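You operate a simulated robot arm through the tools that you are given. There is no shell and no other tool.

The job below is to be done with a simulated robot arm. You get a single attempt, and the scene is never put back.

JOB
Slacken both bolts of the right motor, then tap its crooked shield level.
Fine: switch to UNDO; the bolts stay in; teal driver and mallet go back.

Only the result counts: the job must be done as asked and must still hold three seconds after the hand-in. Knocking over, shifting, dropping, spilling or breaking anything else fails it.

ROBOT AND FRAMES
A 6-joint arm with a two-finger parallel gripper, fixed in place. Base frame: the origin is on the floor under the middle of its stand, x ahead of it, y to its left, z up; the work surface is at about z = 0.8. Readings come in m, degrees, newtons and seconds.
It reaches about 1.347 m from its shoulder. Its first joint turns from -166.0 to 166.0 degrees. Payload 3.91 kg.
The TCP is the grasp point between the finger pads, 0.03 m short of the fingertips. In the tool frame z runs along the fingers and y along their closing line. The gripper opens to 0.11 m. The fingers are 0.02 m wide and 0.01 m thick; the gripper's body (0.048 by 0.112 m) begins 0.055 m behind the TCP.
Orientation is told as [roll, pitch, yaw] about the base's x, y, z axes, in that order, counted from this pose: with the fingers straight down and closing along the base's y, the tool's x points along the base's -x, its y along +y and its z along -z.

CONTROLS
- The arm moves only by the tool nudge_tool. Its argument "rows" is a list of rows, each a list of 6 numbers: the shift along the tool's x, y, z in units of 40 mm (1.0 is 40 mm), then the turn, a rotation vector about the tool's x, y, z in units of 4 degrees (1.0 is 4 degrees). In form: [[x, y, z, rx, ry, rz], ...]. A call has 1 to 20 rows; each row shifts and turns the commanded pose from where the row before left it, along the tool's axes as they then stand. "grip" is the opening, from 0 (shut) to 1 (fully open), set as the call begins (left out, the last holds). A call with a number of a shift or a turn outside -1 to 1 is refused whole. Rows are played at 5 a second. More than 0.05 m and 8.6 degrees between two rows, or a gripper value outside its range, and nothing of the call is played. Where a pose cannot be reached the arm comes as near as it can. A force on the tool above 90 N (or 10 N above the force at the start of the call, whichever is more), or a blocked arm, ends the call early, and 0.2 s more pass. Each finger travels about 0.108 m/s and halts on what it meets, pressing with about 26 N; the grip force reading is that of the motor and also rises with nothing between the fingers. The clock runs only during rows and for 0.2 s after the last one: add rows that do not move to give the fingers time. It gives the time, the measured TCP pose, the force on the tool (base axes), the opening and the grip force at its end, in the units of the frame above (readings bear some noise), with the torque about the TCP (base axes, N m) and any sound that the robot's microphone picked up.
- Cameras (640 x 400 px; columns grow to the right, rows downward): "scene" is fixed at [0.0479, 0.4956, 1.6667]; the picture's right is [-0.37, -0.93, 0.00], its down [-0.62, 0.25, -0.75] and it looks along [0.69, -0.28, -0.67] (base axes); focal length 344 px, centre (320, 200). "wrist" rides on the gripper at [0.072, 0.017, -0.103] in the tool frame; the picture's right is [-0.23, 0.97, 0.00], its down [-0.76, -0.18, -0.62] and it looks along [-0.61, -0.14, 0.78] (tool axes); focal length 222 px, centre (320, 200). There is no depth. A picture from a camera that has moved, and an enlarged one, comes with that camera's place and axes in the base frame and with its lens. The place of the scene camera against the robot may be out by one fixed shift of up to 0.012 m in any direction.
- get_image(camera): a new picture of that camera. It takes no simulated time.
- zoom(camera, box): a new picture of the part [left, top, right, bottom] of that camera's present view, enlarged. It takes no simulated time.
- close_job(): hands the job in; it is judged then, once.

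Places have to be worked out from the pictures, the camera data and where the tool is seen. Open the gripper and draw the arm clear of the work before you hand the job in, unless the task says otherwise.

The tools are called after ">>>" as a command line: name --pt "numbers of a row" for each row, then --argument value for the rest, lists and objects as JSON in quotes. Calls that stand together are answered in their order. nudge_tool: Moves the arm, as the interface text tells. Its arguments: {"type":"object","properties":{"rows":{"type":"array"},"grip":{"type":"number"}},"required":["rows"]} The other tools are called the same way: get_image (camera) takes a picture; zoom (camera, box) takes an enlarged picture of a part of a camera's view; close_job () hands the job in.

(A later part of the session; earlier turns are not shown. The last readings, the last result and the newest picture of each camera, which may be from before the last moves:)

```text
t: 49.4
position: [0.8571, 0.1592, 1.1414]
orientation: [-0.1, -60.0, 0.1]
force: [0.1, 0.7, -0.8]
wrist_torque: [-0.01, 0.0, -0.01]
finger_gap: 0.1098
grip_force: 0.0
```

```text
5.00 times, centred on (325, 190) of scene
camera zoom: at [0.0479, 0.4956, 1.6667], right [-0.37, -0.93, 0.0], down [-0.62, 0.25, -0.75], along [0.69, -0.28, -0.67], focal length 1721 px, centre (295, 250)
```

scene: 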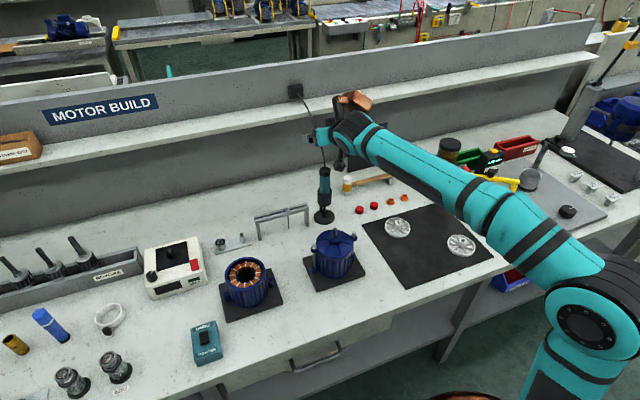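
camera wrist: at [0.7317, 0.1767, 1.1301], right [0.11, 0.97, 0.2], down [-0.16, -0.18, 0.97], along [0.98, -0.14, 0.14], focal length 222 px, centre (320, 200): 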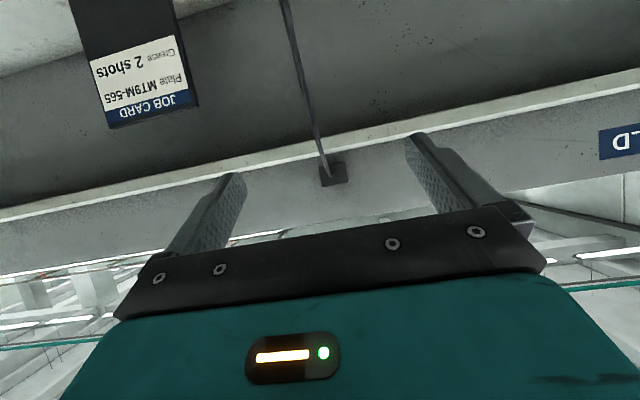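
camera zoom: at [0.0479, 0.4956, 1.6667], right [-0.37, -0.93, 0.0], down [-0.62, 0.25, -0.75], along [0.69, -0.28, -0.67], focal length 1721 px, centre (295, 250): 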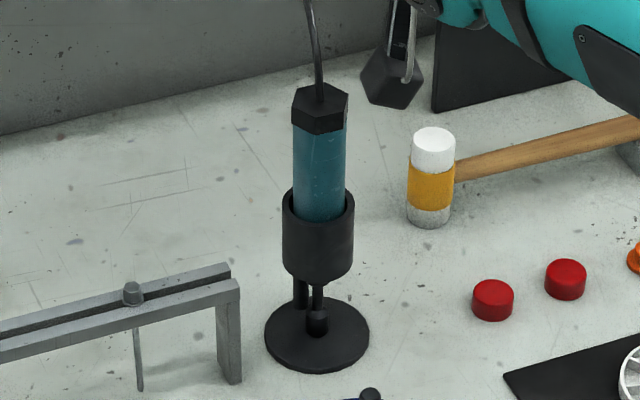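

The driver stands exactly as before. To judge the shield's tilt I bring the wrist camera to a low frontal view of the motor, first reducing the tilt to 40° and moving back over the motor at z≈1.14.

>>> nudge_tool --pt "0 0 0 0 1 0" --pt "0 0 0 0 1 0" --pt "0 0 0 0 1 0" --pt "0 0 0 0 1 0" --pt "0 0 0 0 1 0" --pt "0.741 0.1525 -0.622 0 0 0" --pt "0.741 0.1525 -0.622 0 0 0" --pt "0.741 0.1525 -0.622 0 0 0" --pt "0.741 0.1525 -0.622 0 0 0" --pt "0.741 0.1525 -0.622 0 0 0" --pt "0.741 0.1525 -0.622 0 0 0" --pt "0.741 0.1525 -0.622 0 0 0" --pt "0.741 0.1525 -0.622 0 0 0" --pt "0.741 0.1525 -0.622 0 0 0" --pt "0.741 0.1525 -0.622 0 0 0" --pt "0 0 0 0 0 0"

>>> get_image --camera "wrist"

```text
t: 52.8
position: [0.4702, 0.2214, 1.1411]
orientation: [0.0, -40.0, -0.1]
force: [0.2, 0.3, 1.2]
wrist_torque: [-0.01, 0.0, -0.05]
finger_gap: 0.1099
grip_force: 0.2
```

```text
taken
camera wrist: at [0.3491, 0.2389, 1.1736], right [0.18, 0.97, 0.15], down [0.18, -0.18, 0.97], along [0.97, -0.14, -0.21], focal length 222 px, centre (320, 200)
```

wrist: 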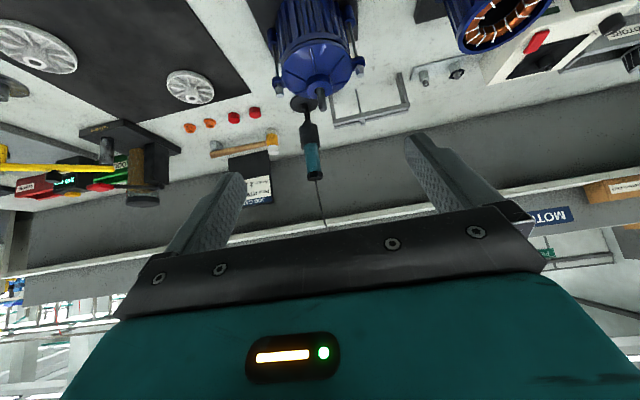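

The motor is in view at the top. I lower the camera for a flatter view of the gap between shield and body.

>>> nudge_tool --pt "0.603 0 0.718 0 0 0" --pt "0.603 0 0.718 0 0 0" --pt "0.603 0 0.718 0 0 0" --pt "0.603 0 0.718 0 0 0" --pt "0 0 0 0 0 0"

>>> get_image --camera "wrist"

>>> zoom --camera "wrist" --box '[240, 40, 380, 160]'

```text
t: 54.0
position: [0.4683, 0.2201, 0.99]
orientation: [0.0, -40.1, 0.0]
force: [0.3, -0.4, -0.1]
wrist_torque: [0.02, -0.01, -0.01]
finger_gap: 0.11
grip_force: 0.1
```

```text
taken
camera wrist: at [0.3475, 0.2382, 1.0227], right [0.18, 0.97, 0.15], down [0.18, -0.18, 0.97], along [0.97, -0.14, -0.21], focal length 222 px, centre (320, 200)
```

wrist: 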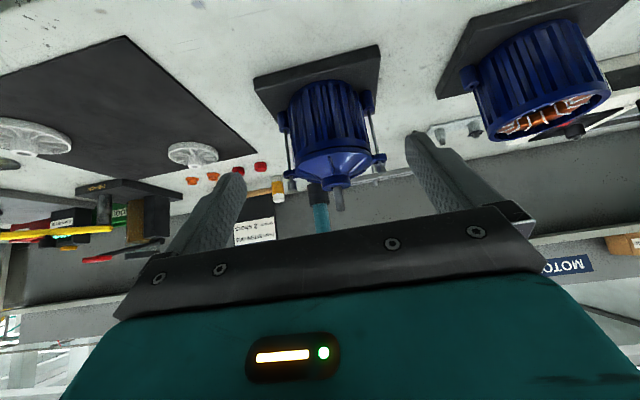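

```text
3.33 times, centred on (310, 100) of wrist
camera zoom: at [0.3475, 0.2382, 1.0227], right [0.18, 0.97, 0.15], down [0.18, -0.18, 0.97], along [0.97, -0.14, -0.21], focal length 740 px, centre (353, 533)
```

zoom: 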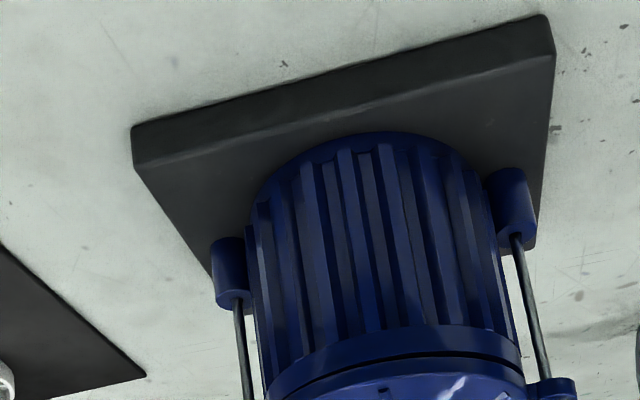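

>>> zoom --camera "wrist" --box '[270, 110, 400, 220]'

>>> zoom --camera "wrist" --box '[280, 130, 340, 200]'

>>> zoom --camera "wrist" --box '[330, 120, 400, 190]'

```text
3.64 times, centred on (335, 165) of wrist
camera zoom: at [0.3475, 0.2382, 1.0227], right [0.18, 0.97, 0.15], down [0.18, -0.18, 0.97], along [0.97, -0.14, -0.21], focal length 808 px, centre (266, 327)
```

zoom: 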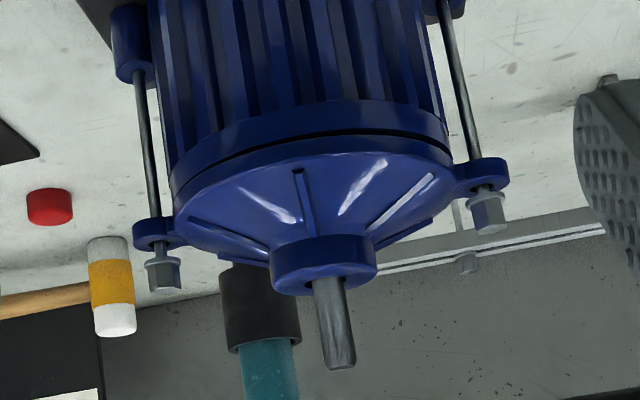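

```text
5.71 times, centred on (310, 165) of wrist
camera zoom: at [0.3475, 0.2382, 1.0227], right [0.18, 0.97, 0.15], down [0.18, -0.18, 0.97], along [0.97, -0.14, -0.21], focal length 1269 px, centre (377, 400)
```

zoom: 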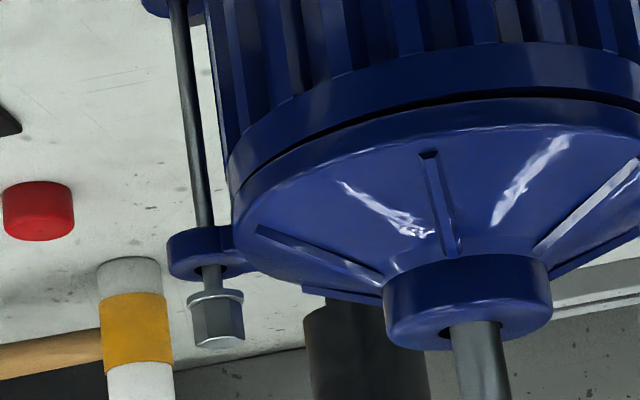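

```text
5.71 times, centred on (365, 155) of wrist
camera zoom: at [0.3475, 0.2382, 1.0227], right [0.18, 0.97, 0.15], down [0.18, -0.18, 0.97], along [0.97, -0.14, -0.21], focal length 1269 px, centre (63, 457)
```

zoom: 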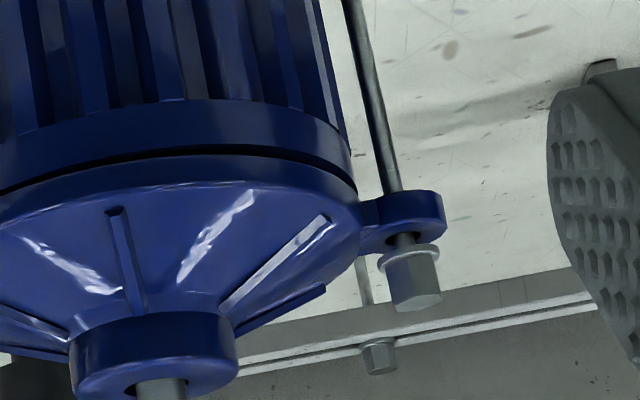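

Seen from the front (upside-down view), the gap between shield and body closes at the −y side and opens toward the +y side, so the +y side is the raised one. I zoom further to confirm how the gap varies around the rim.

>>> zoom --camera "wrist" --box '[285, 135, 335, 175]'

>>> zoom --camera "wrist" --box '[330, 135, 380, 175]'

```text
10.00 times, centred on (310, 155) of wrist
camera zoom: at [0.3475, 0.2382, 1.0227], right [0.18, 0.97, 0.15], down [0.18, -0.18, 0.97], along [0.97, -0.14, -0.21], focal length 2221 px, centre (420, 650)
```

zoom: 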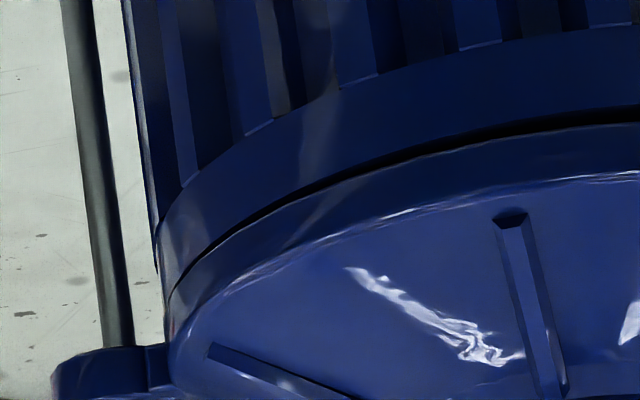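

```text
10.00 times, centred on (355, 155) of wrist
camera zoom: at [0.3475, 0.2382, 1.0227], right [0.18, 0.97, 0.15], down [0.18, -0.18, 0.97], along [0.97, -0.14, -0.21], focal length 2221 px, centre (-30, 650)
```

zoom: 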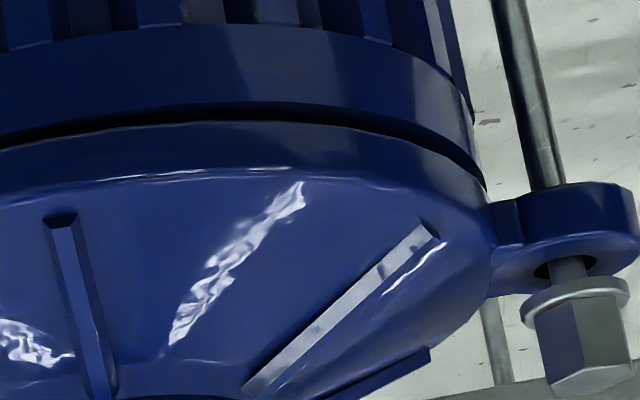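

The gap is zero at the −y edge and largest (~2.5 mm) between the front and +y side, so I will tap on the +y/front part of the shield. Now I raise, return the tool to vertical and turn it for picking the mallet.

>>> nudge_tool --pt "-0.603 0 -0.718 0 0 0" --pt "-0.603 0 -0.718 0 0 0" --pt "-0.603 0 -0.718 0 0 0" --pt "-0.603 0 -0.718 0 0 0" --pt "0 0 0 0 1 0" --pt "0 0 0 0 1 0" --pt "0 0 0 0 1 0" --pt "0 0 0 0 1 0" --pt "0 0 0 0 1 0" --pt "0 0 0 0 1 0" --pt "0 0 0 0 1 0" --pt "0 0 0 0 1 0" --pt "0 0 0 0 1 0" --pt "0 0 0 0 1 0" --pt "0 0 0 0 0 0"

>>> nudge_tool --pt "-1 0 0 0 0 0" --pt "-1 0 0 0 0 0" --pt "-1 -0.5 0 0 0 0" --pt "-0.9 -0.7 0 0 0 0" --pt "-0.9 -0.7 0 0 0 0" --pt "-0.9 -0.7 0 0 0 0" --pt "-0.9 -0.7 0 0 0 0" --pt "-0.7 -0.7 0 0 0 0" --pt "0 0 0 0 0 0"

>>> get_image --camera "wrist"

>>> get_image --camera "scene"

```text
t: 57.2
position: [0.4695, 0.2202, 1.1421]
orientation: [0.0, 0.0, 0.0]
force: [0.2, -0.7, -0.1]
wrist_torque: [-0.01, 0.01, 0.0]
finger_gap: 0.1101
grip_force: 0.1
```

```text
t: 59.2
position: [0.7629, 0.0615, 1.1423]
orientation: [0.0, 0.0, -0.1]
force: [0.2, 0.8, 0.0]
wrist_torque: [0.0, -0.01, -0.02]
finger_gap: 0.1101
grip_force: 0.0
```

```text
taken
camera wrist: at [0.6907, 0.0783, 1.2456], right [0.23, 0.97, 0.0], down [0.76, -0.18, 0.62], along [0.61, -0.14, -0.78], focal length 222 px, centre (320, 200)
```

wrist: 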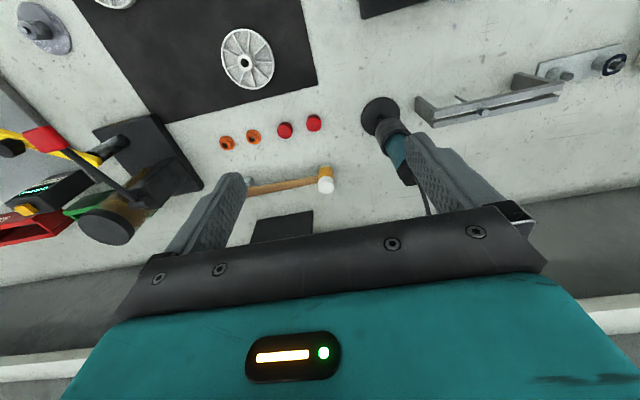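

```text
taken
```

scene: 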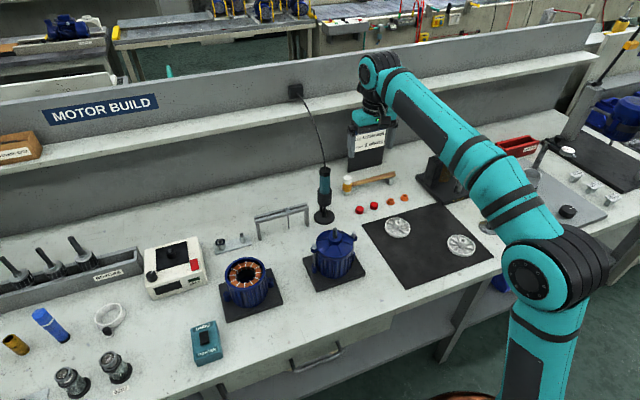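

The mallet is visible. I zoom the wrist and scene views on it to fix its position.

>>> zoom --camera "wrist" --box '[220, 140, 360, 230]'

>>> zoom --camera "scene" --box '[335, 155, 405, 205]'

```text
4.44 times, centred on (290, 185) of wrist
camera zoom: at [0.6907, 0.0783, 1.2456], right [0.23, 0.97, 0.0], down [0.76, -0.18, 0.62], along [0.61, -0.14, -0.78], focal length 987 px, centre (453, 267)
```

zoom: 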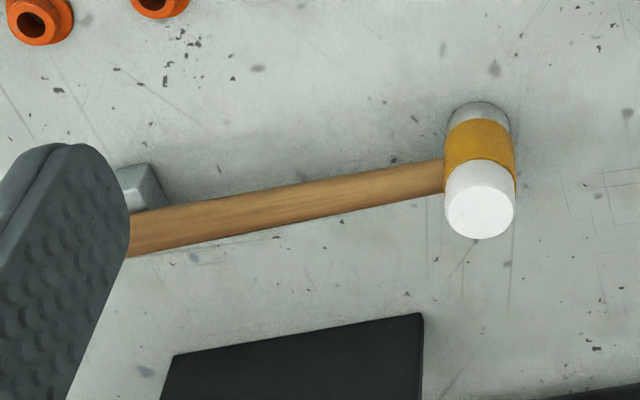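

```text
8.00 times, centred on (370, 180) of scene
camera zoom: at [0.0479, 0.4956, 1.6667], right [-0.37, -0.93, 0.0], down [-0.62, 0.25, -0.75], along [0.69, -0.28, -0.67], focal length 2753 px, centre (-80, 360)
```

zoom: 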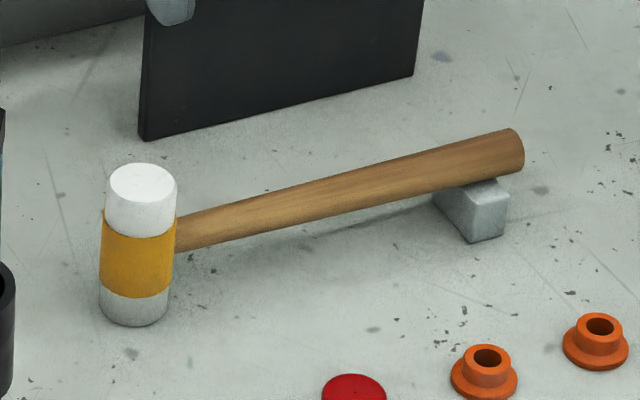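

The mallet head's centre is at about (0.954, 0.030), top z≈0.87, handle at z≈0.835 running along −y at x≈0.95. I turn the tool by +90° yaw so the fingers close along x across the handle.

>>> nudge_tool --pt "0 0 0 0 0 -1" --pt "0 0 0 0 0 -1" --pt "0 0 0 0 0 -1" --pt "0 0 0 0 0 -1" --pt "0 0 0 0 0 -1" --pt "0 0 0 0 0 -1" --pt "0 0 0 0 0 -1" --pt "0 0 0 0 0 -1" --pt "0 0 0 0 0 -1" --pt "0 0 0 0 0 -1" --pt "0 0 0 0 0 -1" --pt "0 0 0 0 0 -1" --pt "0 0 0 0 0 -1" --pt "0 0 0 0 0 -1" --pt "0 0 0 0 0 -1" --pt "0 0 0 0 0 -1" --pt "0 0 0 0 0 -1" --pt "0 0 0 0 0 -1" --pt "0 0 0 0 0 -1" --pt "0 0 0 0 0 -1"

>>> nudge_tool --pt "0 0 0 0 0 -1" --pt "0 0 0 0 0 -1" --pt "0 0 0 0 0 -0.5" --pt "0 0 0 0 0 0"

>>> get_image --camera "wrist"

>>> get_image --camera "scene"

```text
t: 63.4
position: [0.7625, 0.0604, 1.1419]
orientation: [-0.1, 0.0, 79.9]
force: [1.2, 0.4, -0.1]
wrist_torque: [-0.03, 0.01, -0.01]
finger_gap: 0.1099
grip_force: 0.0
```

```text
t: 64.4
position: [0.7618, 0.0602, 1.1412]
orientation: [0.0, 0.0, 90.0]
force: [-0.6, 0.3, 1.5]
wrist_torque: [-0.01, 0.01, -0.03]
finger_gap: 0.1099
grip_force: 0.1
```

```text
taken
camera wrist: at [0.7455, -0.0114, 1.2449], right [-0.97, 0.23, 0.0], down [0.18, 0.76, 0.62], along [0.14, 0.61, -0.78], focal length 222 px, centre (320, 200)
```

wrist: 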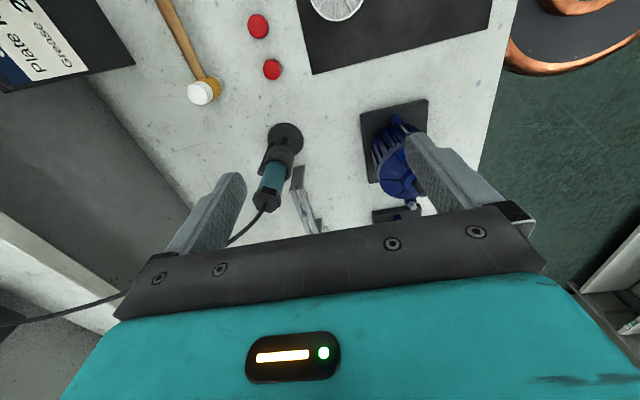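

```text
taken
```

scene: 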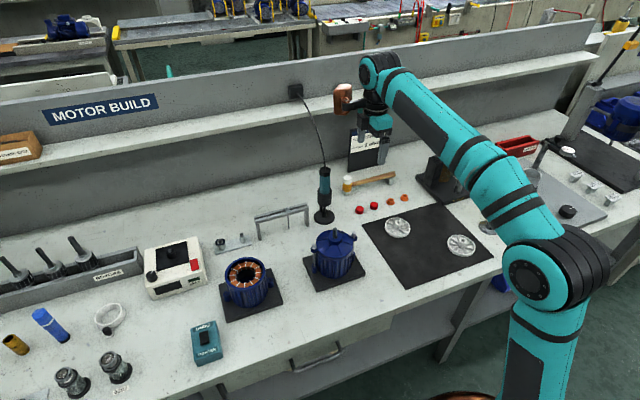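

Yaw is +90°. I move over the mallet handle near the head (x≈0.953, y≈−0.02) at height, with the fingers partly open to stay clear of the back ledge.

>>> nudge_tool --pt "0.4 -0.96 0 0 0 0" --pt "0.4 -0.96 0 0 0 0" --pt "0.4 -0.96 0 0 0 0" --pt "0.4 -0.96 0 0 0 0" --pt "0.4 -0.93 0 0 0 0" --pt "0 0 0.5 0 0 0" --pt "0 0 0.5 0 0 0" --pt "0 0 0 0 0 0" --grip 0.7

>>> get_image --camera "wrist"

>>> get_image --camera "scene"

```text
t: 66.2
position: [0.9485, -0.0186, 1.097]
orientation: [0.0, 0.0, 89.9]
force: [0.6, -0.1, 0.4]
wrist_torque: [0.01, 0.05, 0.0]
finger_gap: 0.0768
grip_force: 0.1
out of reach, approached as far as the arm can: row 5
```

```text
taken
camera wrist: at [0.9318, -0.0912, 1.2006], right [-0.97, 0.23, 0.0], down [0.18, 0.76, 0.62], along [0.14, 0.61, -0.78], focal length 222 px, centre (320, 200)
```

wrist: 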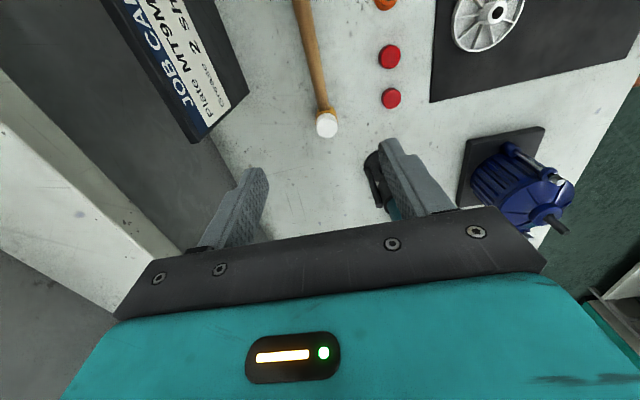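

```text
taken
```

scene: 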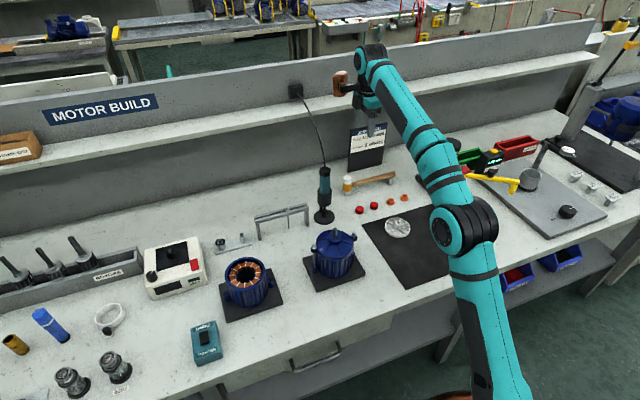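

The arm is near its reach limit at this height but lower down it should be fine. I zoom the wrist view to refine the handle line.

>>> zoom --camera "wrist" --box '[260, 0, 380, 150]'

```text
2.67 times, centred on (320, 75) of wrist
camera zoom: at [0.9318, -0.0912, 1.2006], right [-0.97, 0.23, 0.0], down [0.18, 0.76, 0.62], along [0.14, 0.61, -0.78], focal length 592 px, centre (320, 533)
```

zoom: 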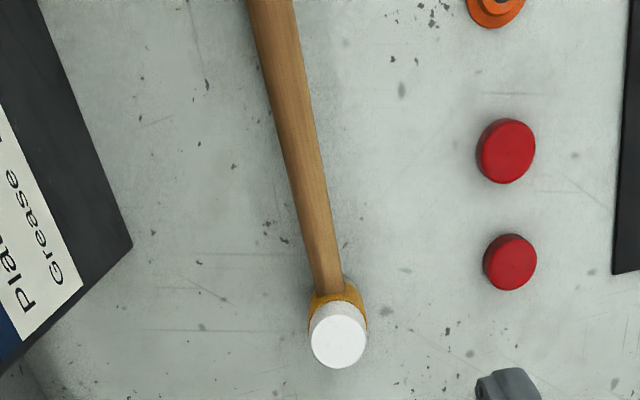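

The handle runs along y at x≈0.950, z≈0.835, head centre (0.950, 0.032); the TCP is right over it. I lower to z≈0.93 first and check.

>>> nudge_tool --pt "0 0.06 0.84 0 0 0" --pt "0 0 0.84 0 0 0" --pt "0 0 0.84 0 0 0" --pt "0 0 0.84 0 0 0" --pt "0 0 0.84 0 0 0" --pt "0 0 0 0 0 0" --grip 0.7

>>> get_image --camera "wrist"

>>> zoom --camera "scene" --box '[290, 70, 430, 220]'

```text
t: 67.6
position: [0.9469, -0.0204, 0.9299]
orientation: [0.0, -0.1, 89.9]
force: [0.3, -0.6, -0.1]
wrist_torque: [-0.01, 0.01, 0.0]
finger_gap: 0.077
grip_force: 0.1
```

```text
taken
camera wrist: at [0.9296, -0.0914, 1.033], right [-0.97, 0.23, 0.0], down [0.18, 0.76, 0.62], along [0.14, 0.61, -0.78], focal length 222 px, centre (320, 200)
```

wrist: 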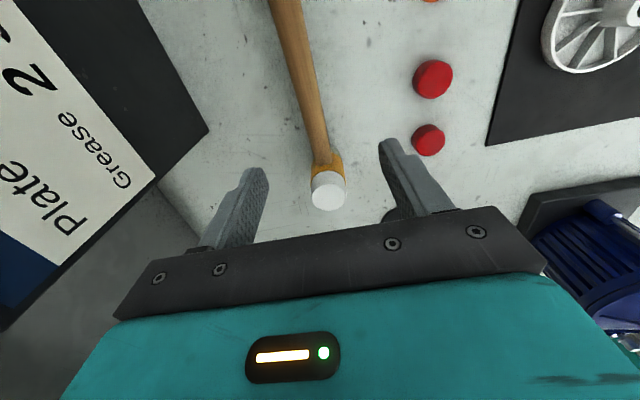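

```text
2.67 times, centred on (360, 145) of scene
camera zoom: at [0.0479, 0.4956, 1.6667], right [-0.37, -0.93, 0.0], down [-0.62, 0.25, -0.75], along [0.69, -0.28, -0.67], focal length 918 px, centre (213, 347)
```

zoom: 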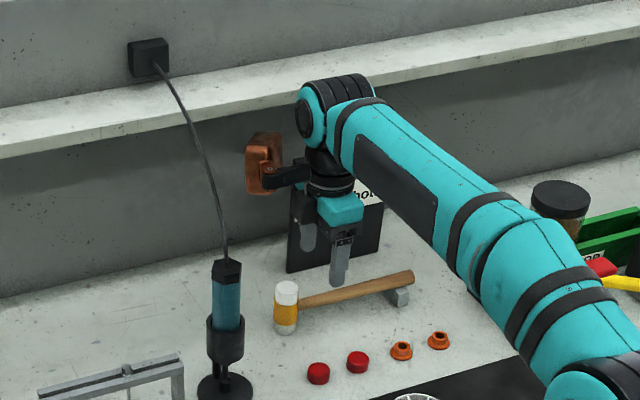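

The handle is at x≈0.950, midway between the fingers. I shift 3 mm in +x and lower to z≈0.84 around the handle.

>>> nudge_tool --pt "0 -0.075 0.7 0 0 0" --pt "0 0 0.7 0 0 0" --pt "0 0 0.6 0 0 0" --pt "0 0 0.25 0 0 0" --pt "0 0 0 0 0 0" --grip 0.7

>>> get_image --camera "wrist"

>>> zoom --camera "scene" --box '[330, 130, 420, 210]'

```text
t: 68.8
position: [0.9503, -0.0203, 0.8395]
orientation: [-0.1, 0.0, 89.9]
force: [0.5, 0.3, 0.5]
wrist_torque: [0.02, 0.0, 0.03]
finger_gap: 0.077
grip_force: 0.0
```

```text
taken
camera wrist: at [0.933, -0.0917, 0.9429], right [-0.97, 0.23, 0.0], down [0.18, 0.76, 0.62], along [0.14, 0.61, -0.78], focal length 222 px, centre (320, 200)
```

wrist: 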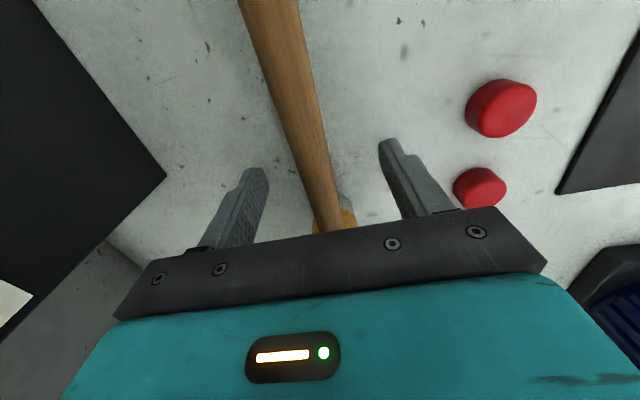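

```text
5.00 times, centred on (375, 170) of scene
camera zoom: at [0.0479, 0.4956, 1.6667], right [-0.37, -0.93, 0.0], down [-0.62, 0.25, -0.75], along [0.69, -0.28, -0.67], focal length 1721 px, centre (45, 350)
```

zoom: 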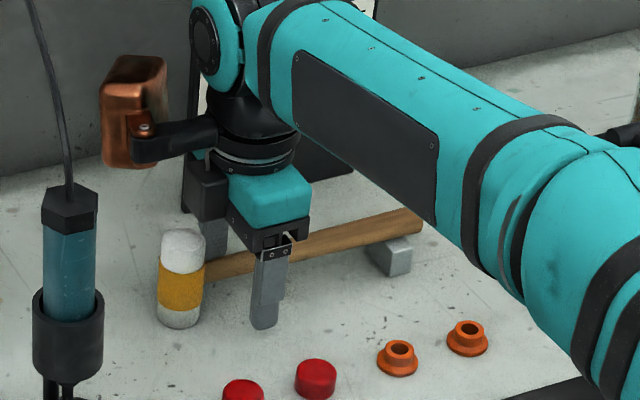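

The handle is centred between the fingers. I close on it.

>>> nudge_tool --pt "0 0 0 0 0 0" --pt "0 0 0 0 0 0" --pt "0 0 0 0 0 0" --grip 0

>>> get_image --camera "wrist"

>>> zoom --camera "scene" --box '[330, 130, 420, 210]'

```text
t: 69.6
position: [0.9508, -0.0199, 0.8402]
orientation: [0.0, 0.0, 89.9]
force: [0.8, -0.5, -0.5]
wrist_torque: [0.0, 0.0, -0.01]
finger_gap: 0.0175
grip_force: 26.4
```

```text
taken
camera wrist: at [0.933, -0.0917, 0.943], right [-0.97, 0.23, 0.0], down [0.18, 0.76, 0.62], along [0.14, 0.61, -0.78], focal length 222 px, centre (320, 200)
```

wrist: 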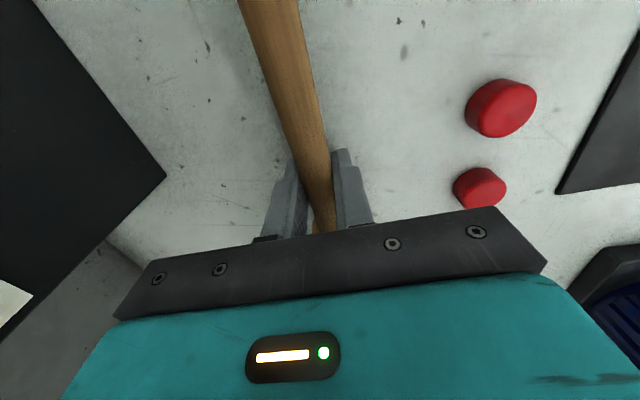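

```text
5.00 times, centred on (375, 170) of scene
camera zoom: at [0.0479, 0.4956, 1.6667], right [-0.37, -0.93, 0.0], down [-0.62, 0.25, -0.75], along [0.69, -0.28, -0.67], focal length 1721 px, centre (45, 350)
```

zoom: 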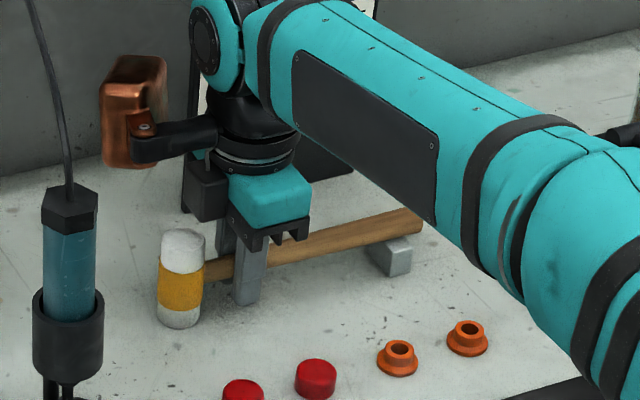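

Gripped (17.5 mm); mallet pick pose noted as (0.9505, −0.020, 0.840), yaw 90°. I lift gently and check it doesn't droop.

>>> nudge_tool --pt "0 0 -0.25 0 0 0" --pt "0 0 -0.5 0 0 0" --pt "0 0 -0.75 0 0 0" --pt "0 0 0 0 0 0"

>>> zoom --camera "scene" --box '[330, 110, 430, 210]'

>>> get_image --camera "wrist"

```text
t: 70.6
position: [0.9494, -0.0199, 0.9005]
orientation: [0.0, 0.0, 89.8]
force: [1.0, 0.4, -2.3]
wrist_torque: [-0.04, 0.0, -0.05]
finger_gap: 0.0173
grip_force: 25.8
```

```text
4.00 times, centred on (380, 160) of scene
camera zoom: at [0.0479, 0.4956, 1.6667], right [-0.37, -0.93, 0.0], down [-0.62, 0.25, -0.75], along [0.69, -0.28, -0.67], focal length 1377 px, centre (80, 360)
```

zoom: 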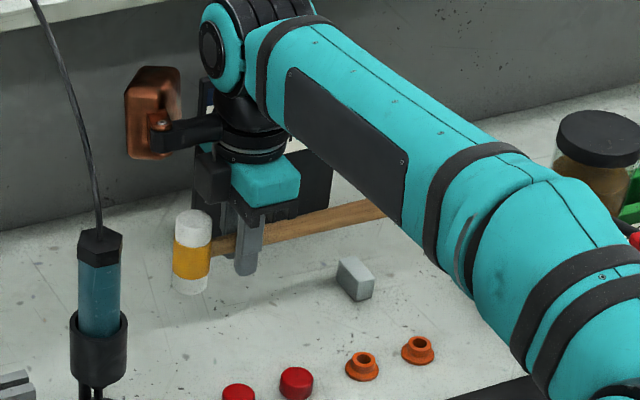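

```text
taken
camera wrist: at [0.9329, -0.0914, 1.0028], right [-0.97, 0.23, 0.0], down [0.18, 0.76, 0.62], along [0.14, 0.61, -0.78], focal length 222 px, centre (320, 200)
```

wrist: 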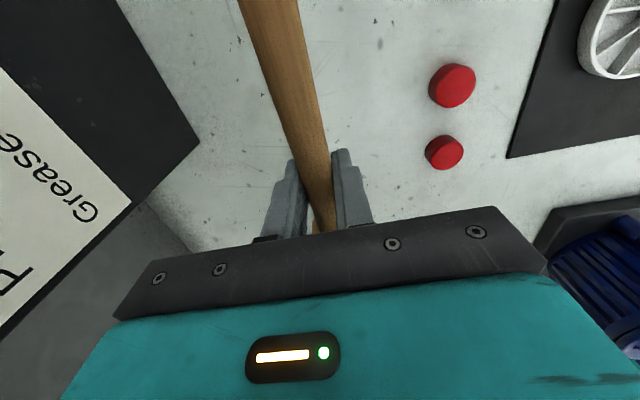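

The mallet is held level (about 0.23 kg). I raise it, bring it back toward the robot and then turn yaw back to 0 so the handle will point away from the motor.

>>> nudge_tool --pt "0 0.1 -0.8 0 0 0" --pt "0 0.3 -0.8 0 0 0" --pt "0 0.4 -0.8 0 0 0" --pt "0 0.5 -0.8 0 0 0" --pt "0 0.8 -0.5 0 0 0" --pt "0 0.9 0 0 0 0" --pt "0 0.9 0 0 0 0" --pt "0 0.9 0 0 0 0" --pt "0 0.9 0 0 0 0" --pt "0 0 0 0 0 0"

>>> nudge_tool --pt "0 0 0 0 0 1" --pt "0 0 0 0 0 1" --pt "0 0 0 0 0 1" --pt "0 0 0 0 0 1" --pt "0 0 0 0 0 1" --pt "0 0 0 0 0 1" --pt "0 0 0 0 0 1" --pt "0 0 0 0 0 1" --pt "0 0 0 0 0 1" --pt "0 0 0 0 0 1" --pt "0 0 0 0 0 1" --pt "0 0 0 0 0 1" --pt "0 0 0 0 0 1" --pt "0 0 0 0 0 1" --pt "0 0 0 0 0 1" --pt "0 0 0 0 0 1" --pt "0 0 0 0 0 1" --pt "0 0 0 0 0 1" --pt "0 0 0 0 0 1" --pt "0 0 0 0 0 1"

>>> nudge_tool --pt "0 0 0 0 0 1" --pt "0 0 0 0 0 1" --pt "0 0 0 0 0 0.5" --pt "0 0 0 0 0 0"

>>> get_image --camera "wrist"

>>> get_image --camera "scene"

```text
t: 72.8
position: [0.7213, -0.0208, 1.047]
orientation: [-0.1, -0.1, 89.8]
force: [0.2, 0.1, -1.7]
wrist_torque: [-0.03, 0.03, -0.02]
finger_gap: 0.0176
grip_force: 25.6
```

```text
t: 77.0
position: [0.7208, -0.0191, 1.0462]
orientation: [0.0, 0.0, 9.9]
force: [0.1, -0.2, -3.7]
wrist_torque: [0.0, 0.03, -0.03]
finger_gap: 0.0174
grip_force: 25.9
```

```text
t: 78.0
position: [0.7202, -0.0211, 1.0476]
orientation: [0.0, 0.0, 0.0]
force: [-0.6, 0.4, -2.5]
wrist_torque: [0.0, 0.03, -0.03]
finger_gap: 0.0176
grip_force: 25.7
```

```text
taken
camera wrist: at [0.6492, -0.0019, 1.1503], right [0.23, 0.97, 0.0], down [0.76, -0.18, 0.62], along [0.61, -0.14, -0.78], focal length 222 px, centre (320, 200)
```

wrist: 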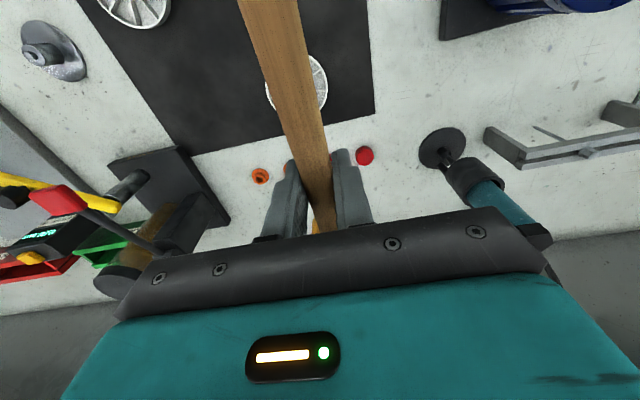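

```text
taken
```

scene: 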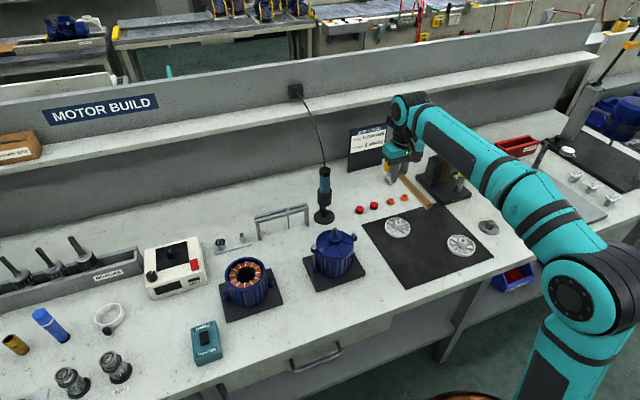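

Yaw is back to 0 with the mallet head toward +x. I move over to above the raised (+y/front) part of the shield: head target (0.611, 0.258), TCP (0.560, 0.258, 1.06).

>>> nudge_tool --pt "0.5 0.869 -0.05 0 0 0" --pt "0.5 0.869 -0.05 0 0 0" --pt "0.5 0.869 -0.05 0 0 0" --pt "0.5 0.869 -0.05 0 0 0" --pt "0.5 0.869 -0.05 0 0 0" --pt "0.5 0.869 -0.05 0 0 0" --pt "0.5 0.869 -0.02 0 0 0" --pt "0.5 0.869 0 0 0 0" --pt "0 0 0 0 0 0"

>>> get_image --camera "scene"

>>> zoom --camera "scene" --box '[285, 190, 375, 270]'

>>> get_image --camera "wrist"

```text
t: 80.0
position: [0.5624, 0.2587, 1.0584]
orientation: [0.1, 0.0, -0.1]
force: [0.5, 0.2, -2.1]
wrist_torque: [0.0, 0.06, 0.01]
finger_gap: 0.0173
grip_force: 25.6
```

```text
taken
```

scene: 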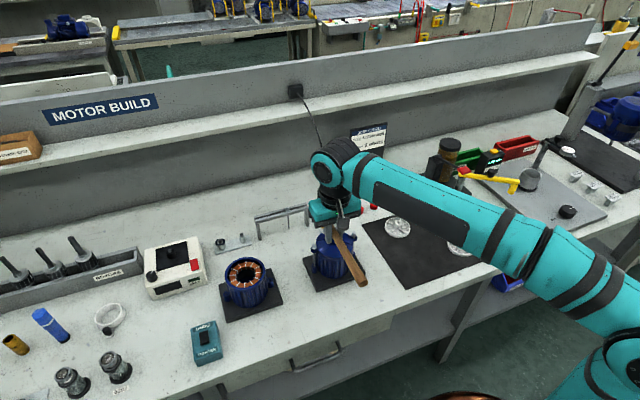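

```text
5.00 times, centred on (330, 230) of scene
camera zoom: at [0.0479, 0.4956, 1.6667], right [-0.37, -0.93, 0.0], down [-0.62, 0.25, -0.75], along [0.69, -0.28, -0.67], focal length 1721 px, centre (270, 50)
```

zoom: 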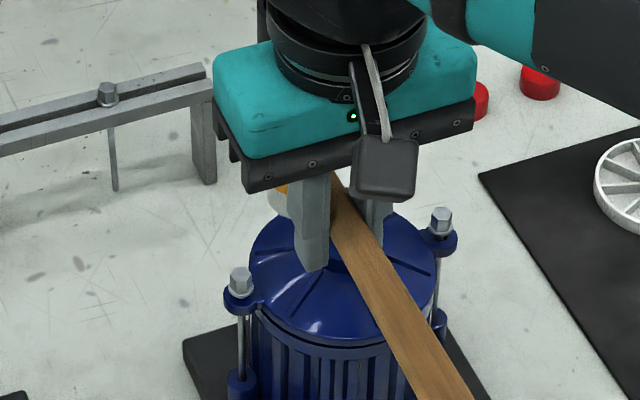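

```text
taken
camera wrist: at [0.4898, 0.2773, 1.162], right [0.23, 0.97, 0.0], down [0.76, -0.18, 0.62], along [0.61, -0.14, -0.78], focal length 222 px, centre (320, 200)
```

wrist: 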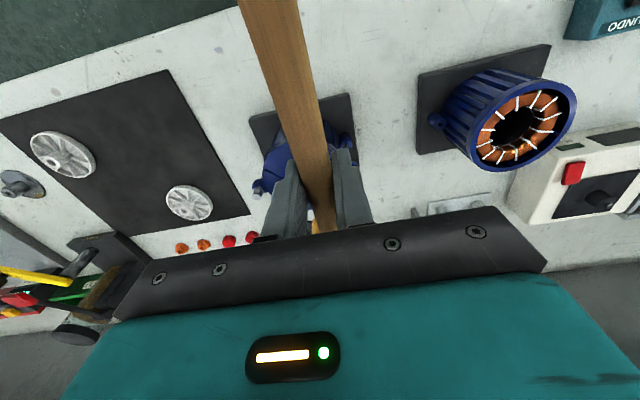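

The head should be at about (0.612, 0.258), clear of hub and bolt. I lower to roughly 15 mm above the shield surface.

>>> nudge_tool --pt "0.05 0 0.6 0 0 0" --pt "0 0 0.6 0 0 0" --pt "0 0 0.4 0 0 0" --pt "0 0 0 0 0 0"

>>> zoom --camera "scene" --box '[285, 200, 375, 280]'

>>> zoom --camera "wrist" --box '[220, 60, 400, 230]'

```text
t: 81.0
position: [0.5599, 0.2595, 0.9959]
orientation: [0.1, 0.0, 0.0]
force: [-0.6, 0.1, -2.3]
wrist_torque: [-0.02, 0.03, -0.02]
finger_gap: 0.0173
grip_force: 26.5
```

```text
5.00 times, centred on (330, 240) of scene
camera zoom: at [0.0479, 0.4956, 1.6667], right [-0.37, -0.93, 0.0], down [-0.62, 0.25, -0.75], along [0.69, -0.28, -0.67], focal length 1721 px, centre (270, 0)
```

zoom: 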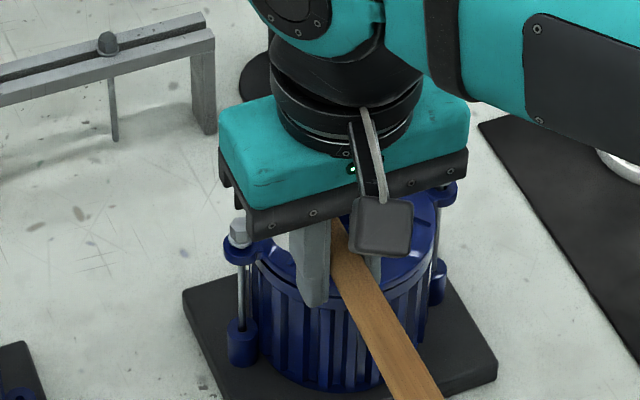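

```text
2.35 times, centred on (310, 145) of wrist
camera zoom: at [0.4869, 0.2768, 1.099], right [0.23, 0.97, 0.0], down [0.76, -0.18, 0.62], along [0.61, -0.14, -0.78], focal length 523 px, centre (344, 329)
```

zoom: 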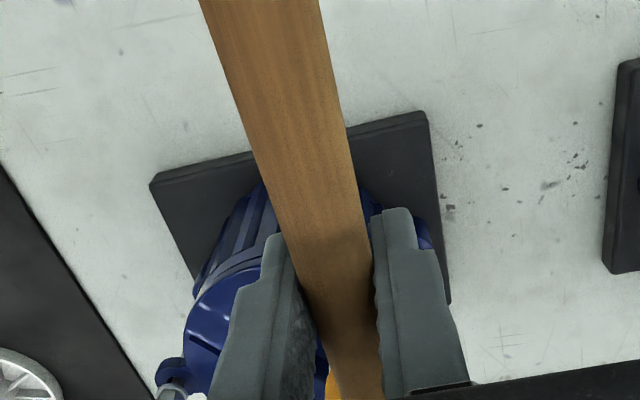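

I lower in small steps to find the contact height with the shield.

>>> nudge_tool --pt "0 0 0.1 0 0 0" --pt "0 0 0.1 0 0 0" --pt "0 0 0.1 0 0 0" --pt "0 0 0.05 0 0 0"

```text
t: 82.0
position: [0.5605, 0.2596, 0.9817]
orientation: [0.0, -0.1, -0.1]
force: [0.2, 0.9, -2.7]
wrist_torque: [-0.04, 0.02, -0.01]
finger_gap: 0.0174
grip_force: 26.0
```

>>> nudge_tool --pt "0 0 0.05 0 0 0" --pt "0 0 0.05 0 0 0"

```text
t: 82.6
position: [0.5622, 0.2593, 0.978]
orientation: [-0.2, 0.0, -0.1]
force: [-0.3, 0.4, -2.4]
wrist_torque: [0.02, 0.08, 0.0]
finger_gap: 0.0174
grip_force: 26.4
```

Still no contact at TCP z≈0.978. I continue with 2 mm steps.

>>> nudge_tool --pt "0 0 0.05 0 0 0" --pt "0 0 0.05 0 0 0"

>>> zoom --camera "scene" --box '[285, 200, 375, 280]'

```text
t: 83.2
position: [0.5602, 0.2599, 0.9735]
orientation: [0.0, -0.1, -0.2]
force: [1.0, -0.5, -2.2]
wrist_torque: [-0.01, 0.03, 0.01]
finger_gap: 0.0174
grip_force: 26.3
```

```text
5.00 times, centred on (330, 240) of scene
camera zoom: at [0.0479, 0.4956, 1.6667], right [-0.37, -0.93, 0.0], down [-0.62, 0.25, -0.75], along [0.69, -0.28, -0.67], focal length 1721 px, centre (270, 0)
```

zoom: 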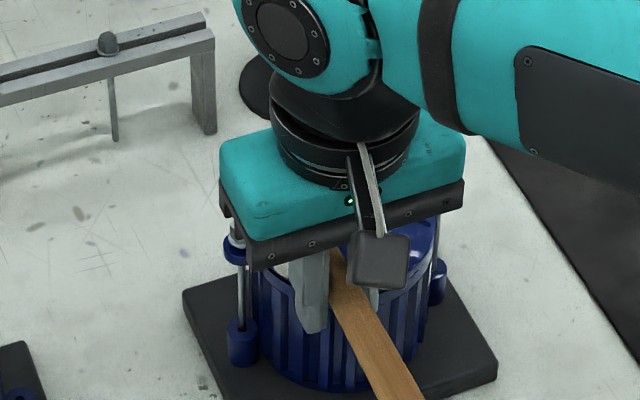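

No contact yet (bottom face at z≈0.9335). I keep stepping down.

>>> nudge_tool --pt "0 0 0.04 0 0 0" --pt "0 0 0.04 0 0 0"

```text
t: 83.8
position: [0.5597, 0.2589, 0.9697]
orientation: [0.0, -0.1, -0.2]
force: [-0.4, 0.7, -1.7]
wrist_torque: [0.02, 0.04, -0.02]
finger_gap: 0.0176
grip_force: 26.4
```

>>> nudge_tool --pt "0 0 0.04 0 0 0" --pt "0 0 0.03 0 0 0"

```text
t: 84.4
position: [0.5588, 0.2599, 0.9684]
orientation: [0.0, 0.0, -0.1]
force: [-1.3, 1.1, 8.2]
wrist_torque: [-0.02, -0.5, 0.06]
finger_gap: 0.0177
grip_force: 26.1
```

Contact found at TCP z≈0.968 (about 10 N, 0.5 N·m about the grip). Now I lift 12 mm and give a quick tap: down 14 mm in one row, then straight back up.

>>> nudge_tool --pt "0 0 -0.3 0 0 0" --pt "0 0 0 0 0 0" --pt "0 0 0.35 0 0 0" --pt "0 0 -0.35 0 0 0" --pt "0 0 0 0 0 0"

>>> get_image --camera "wrist"

>>> zoom --camera "scene" --box '[285, 200, 375, 280]'

```text
t: 85.6
position: [0.56, 0.2592, 0.9799]
orientation: [0.0, 0.0, 0.0]
force: [0.1, 0.4, -2.6]
wrist_torque: [0.0, 0.05, 0.0]
finger_gap: 0.0175
grip_force: 25.7
```

```text
taken
camera wrist: at [0.4874, 0.277, 1.0829], right [0.23, 0.97, 0.0], down [0.76, -0.18, 0.62], along [0.61, -0.14, -0.78], focal length 222 px, centre (320, 200)
```

wrist: 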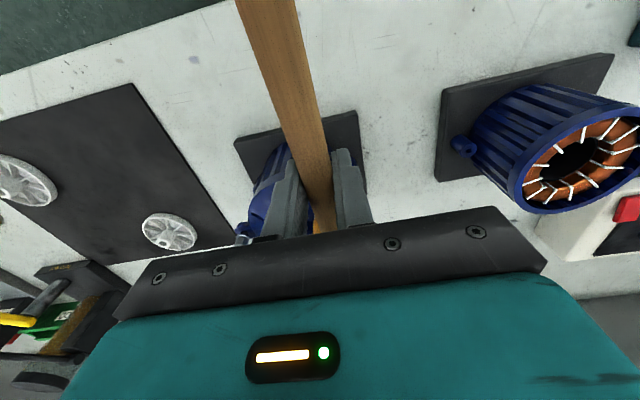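

```text
5.00 times, centred on (330, 240) of scene
camera zoom: at [0.0479, 0.4956, 1.6667], right [-0.37, -0.93, 0.0], down [-0.62, 0.25, -0.75], along [0.69, -0.28, -0.67], focal length 1721 px, centre (270, 0)
```

zoom: 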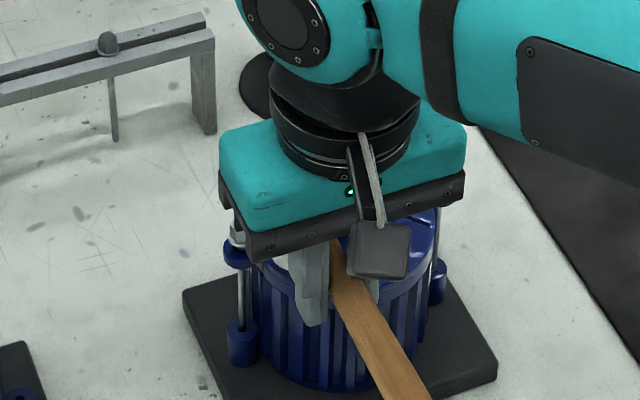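

I probe again at the earlier contact height to learn whether the shield has moved down.

>>> nudge_tool --pt "0 0 0.15 0 0 0" --pt "0 0 0.15 0 0 0" --pt "0 0 0 0 0 0"

```text
t: 86.4
position: [0.5598, 0.2592, 0.9673]
orientation: [0.1, 0.0, -0.1]
force: [-0.8, 0.0, -2.6]
wrist_torque: [-0.02, 0.06, 0.02]
finger_gap: 0.0175
grip_force: 25.9
```

No contact at the earlier height now, so either the shield dropped or the mallet tilted a bit. I step further down to find contact.

>>> nudge_tool --pt "0 0 0.03 0 0 0" --pt "0 0 0.03 0 0 0" --pt "0 0 0 0 0 0"

```text
t: 87.2
position: [0.5588, 0.2599, 0.9661]
orientation: [0.0, -0.2, 0.0]
force: [-3.1, 2.4, 6.2]
wrist_torque: [-0.02, -0.4, 0.08]
finger_gap: 0.0173
grip_force: 25.9
```

Contact is now about 2 mm lower. I raise the mallet and look at the shield's gap.

>>> nudge_tool --pt "0 0 -0.5 0 0 0" --pt "0.2 0 -1 0 0 0" --pt "0.8 0 -1 0 0 0" --pt "0.9 0 -0.4 0 0 0" --pt "0.8 0 0 0 0 0" --pt "0 0 0 0 0 0"

>>> get_image --camera "scene"

>>> zoom --camera "scene" --box '[305, 225, 363, 262]'

>>> get_image --camera "wrist"

```text
refused: row 3 steps farther than a row can; nothing moved
```

```text
taken
```

scene: 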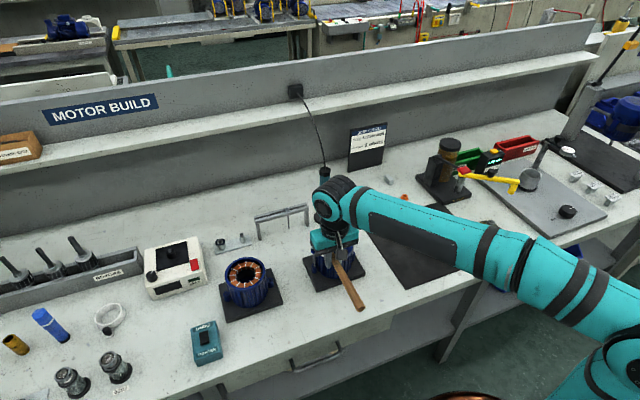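

```text
10.81 times, centred on (334, 244) of scene
camera zoom: at [0.0479, 0.4956, 1.6667], right [-0.37, -0.93, 0.0], down [-0.62, 0.25, -0.75], along [0.69, -0.28, -0.67], focal length 3721 px, centre (169, -270)
```

zoom: 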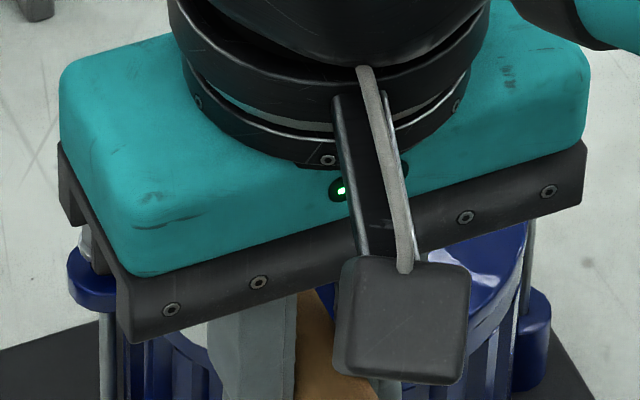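

```text
taken
camera wrist: at [0.4866, 0.2772, 1.0689], right [0.23, 0.97, 0.0], down [0.76, -0.18, 0.62], along [0.61, -0.14, -0.78], focal length 222 px, centre (320, 200)
```

wrist: 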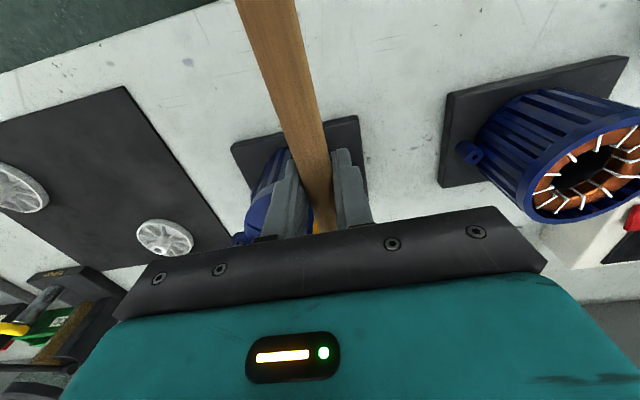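

The step was too large; I redo it in smaller steps, moving up and then toward −y so both views open.

>>> nudge_tool --pt "0 0 -0.5 0 0 0" --pt "0 0 -1 0 0 0" --pt "0 0 -1 0 0 0" --pt "0 -0.5 -0.5 0 0 0" --pt "0 -1 0 0 0 0" --pt "0 -1 0 0 0 0" --pt "0 -1 0 0 0 0" --pt "0 -1 0 0 0 0" --pt "0 0 0 0 0 0"

>>> get_image --camera "scene"

>>> zoom --camera "scene" --box '[305, 225, 363, 262]'

>>> get_image --camera "wrist"

```text
t: 89.2
position: [0.5599, 0.0799, 1.0849]
orientation: [0.1, -0.1, -0.2]
force: [0.6, -0.3, -2.9]
wrist_torque: [-0.01, 0.03, 0.0]
finger_gap: 0.0173
grip_force: 25.9
```

```text
taken
```

scene: 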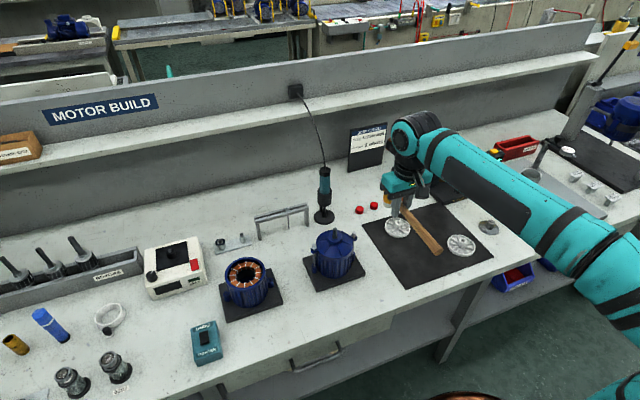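

```text
10.81 times, centred on (334, 244) of scene
camera zoom: at [0.0479, 0.4956, 1.6667], right [-0.37, -0.93, 0.0], down [-0.62, 0.25, -0.75], along [0.69, -0.28, -0.67], focal length 3721 px, centre (169, -270)
```

zoom: 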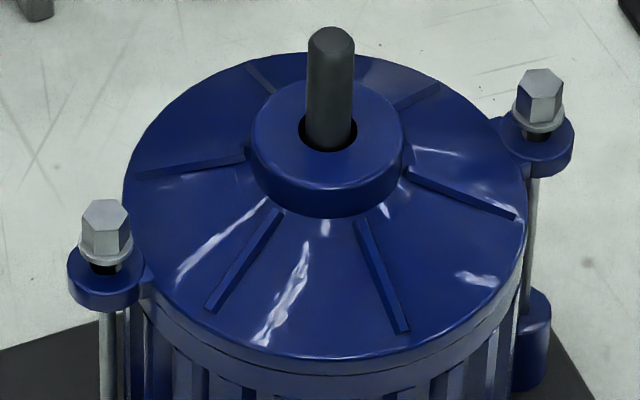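

```text
taken
camera wrist: at [0.4874, 0.097, 1.1882], right [0.23, 0.97, 0.0], down [0.76, -0.18, 0.62], along [0.61, -0.14, -0.78], focal length 222 px, centre (320, 200)
```

wrist: 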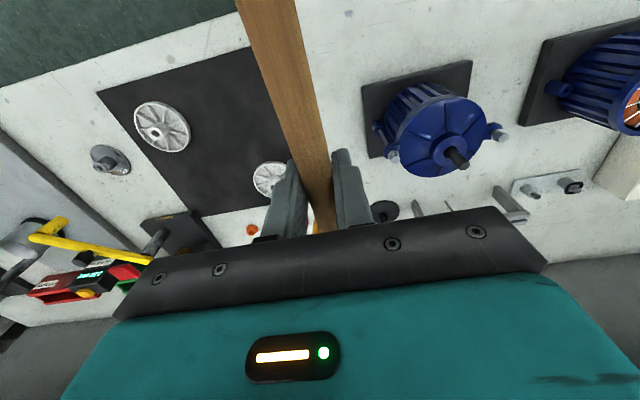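

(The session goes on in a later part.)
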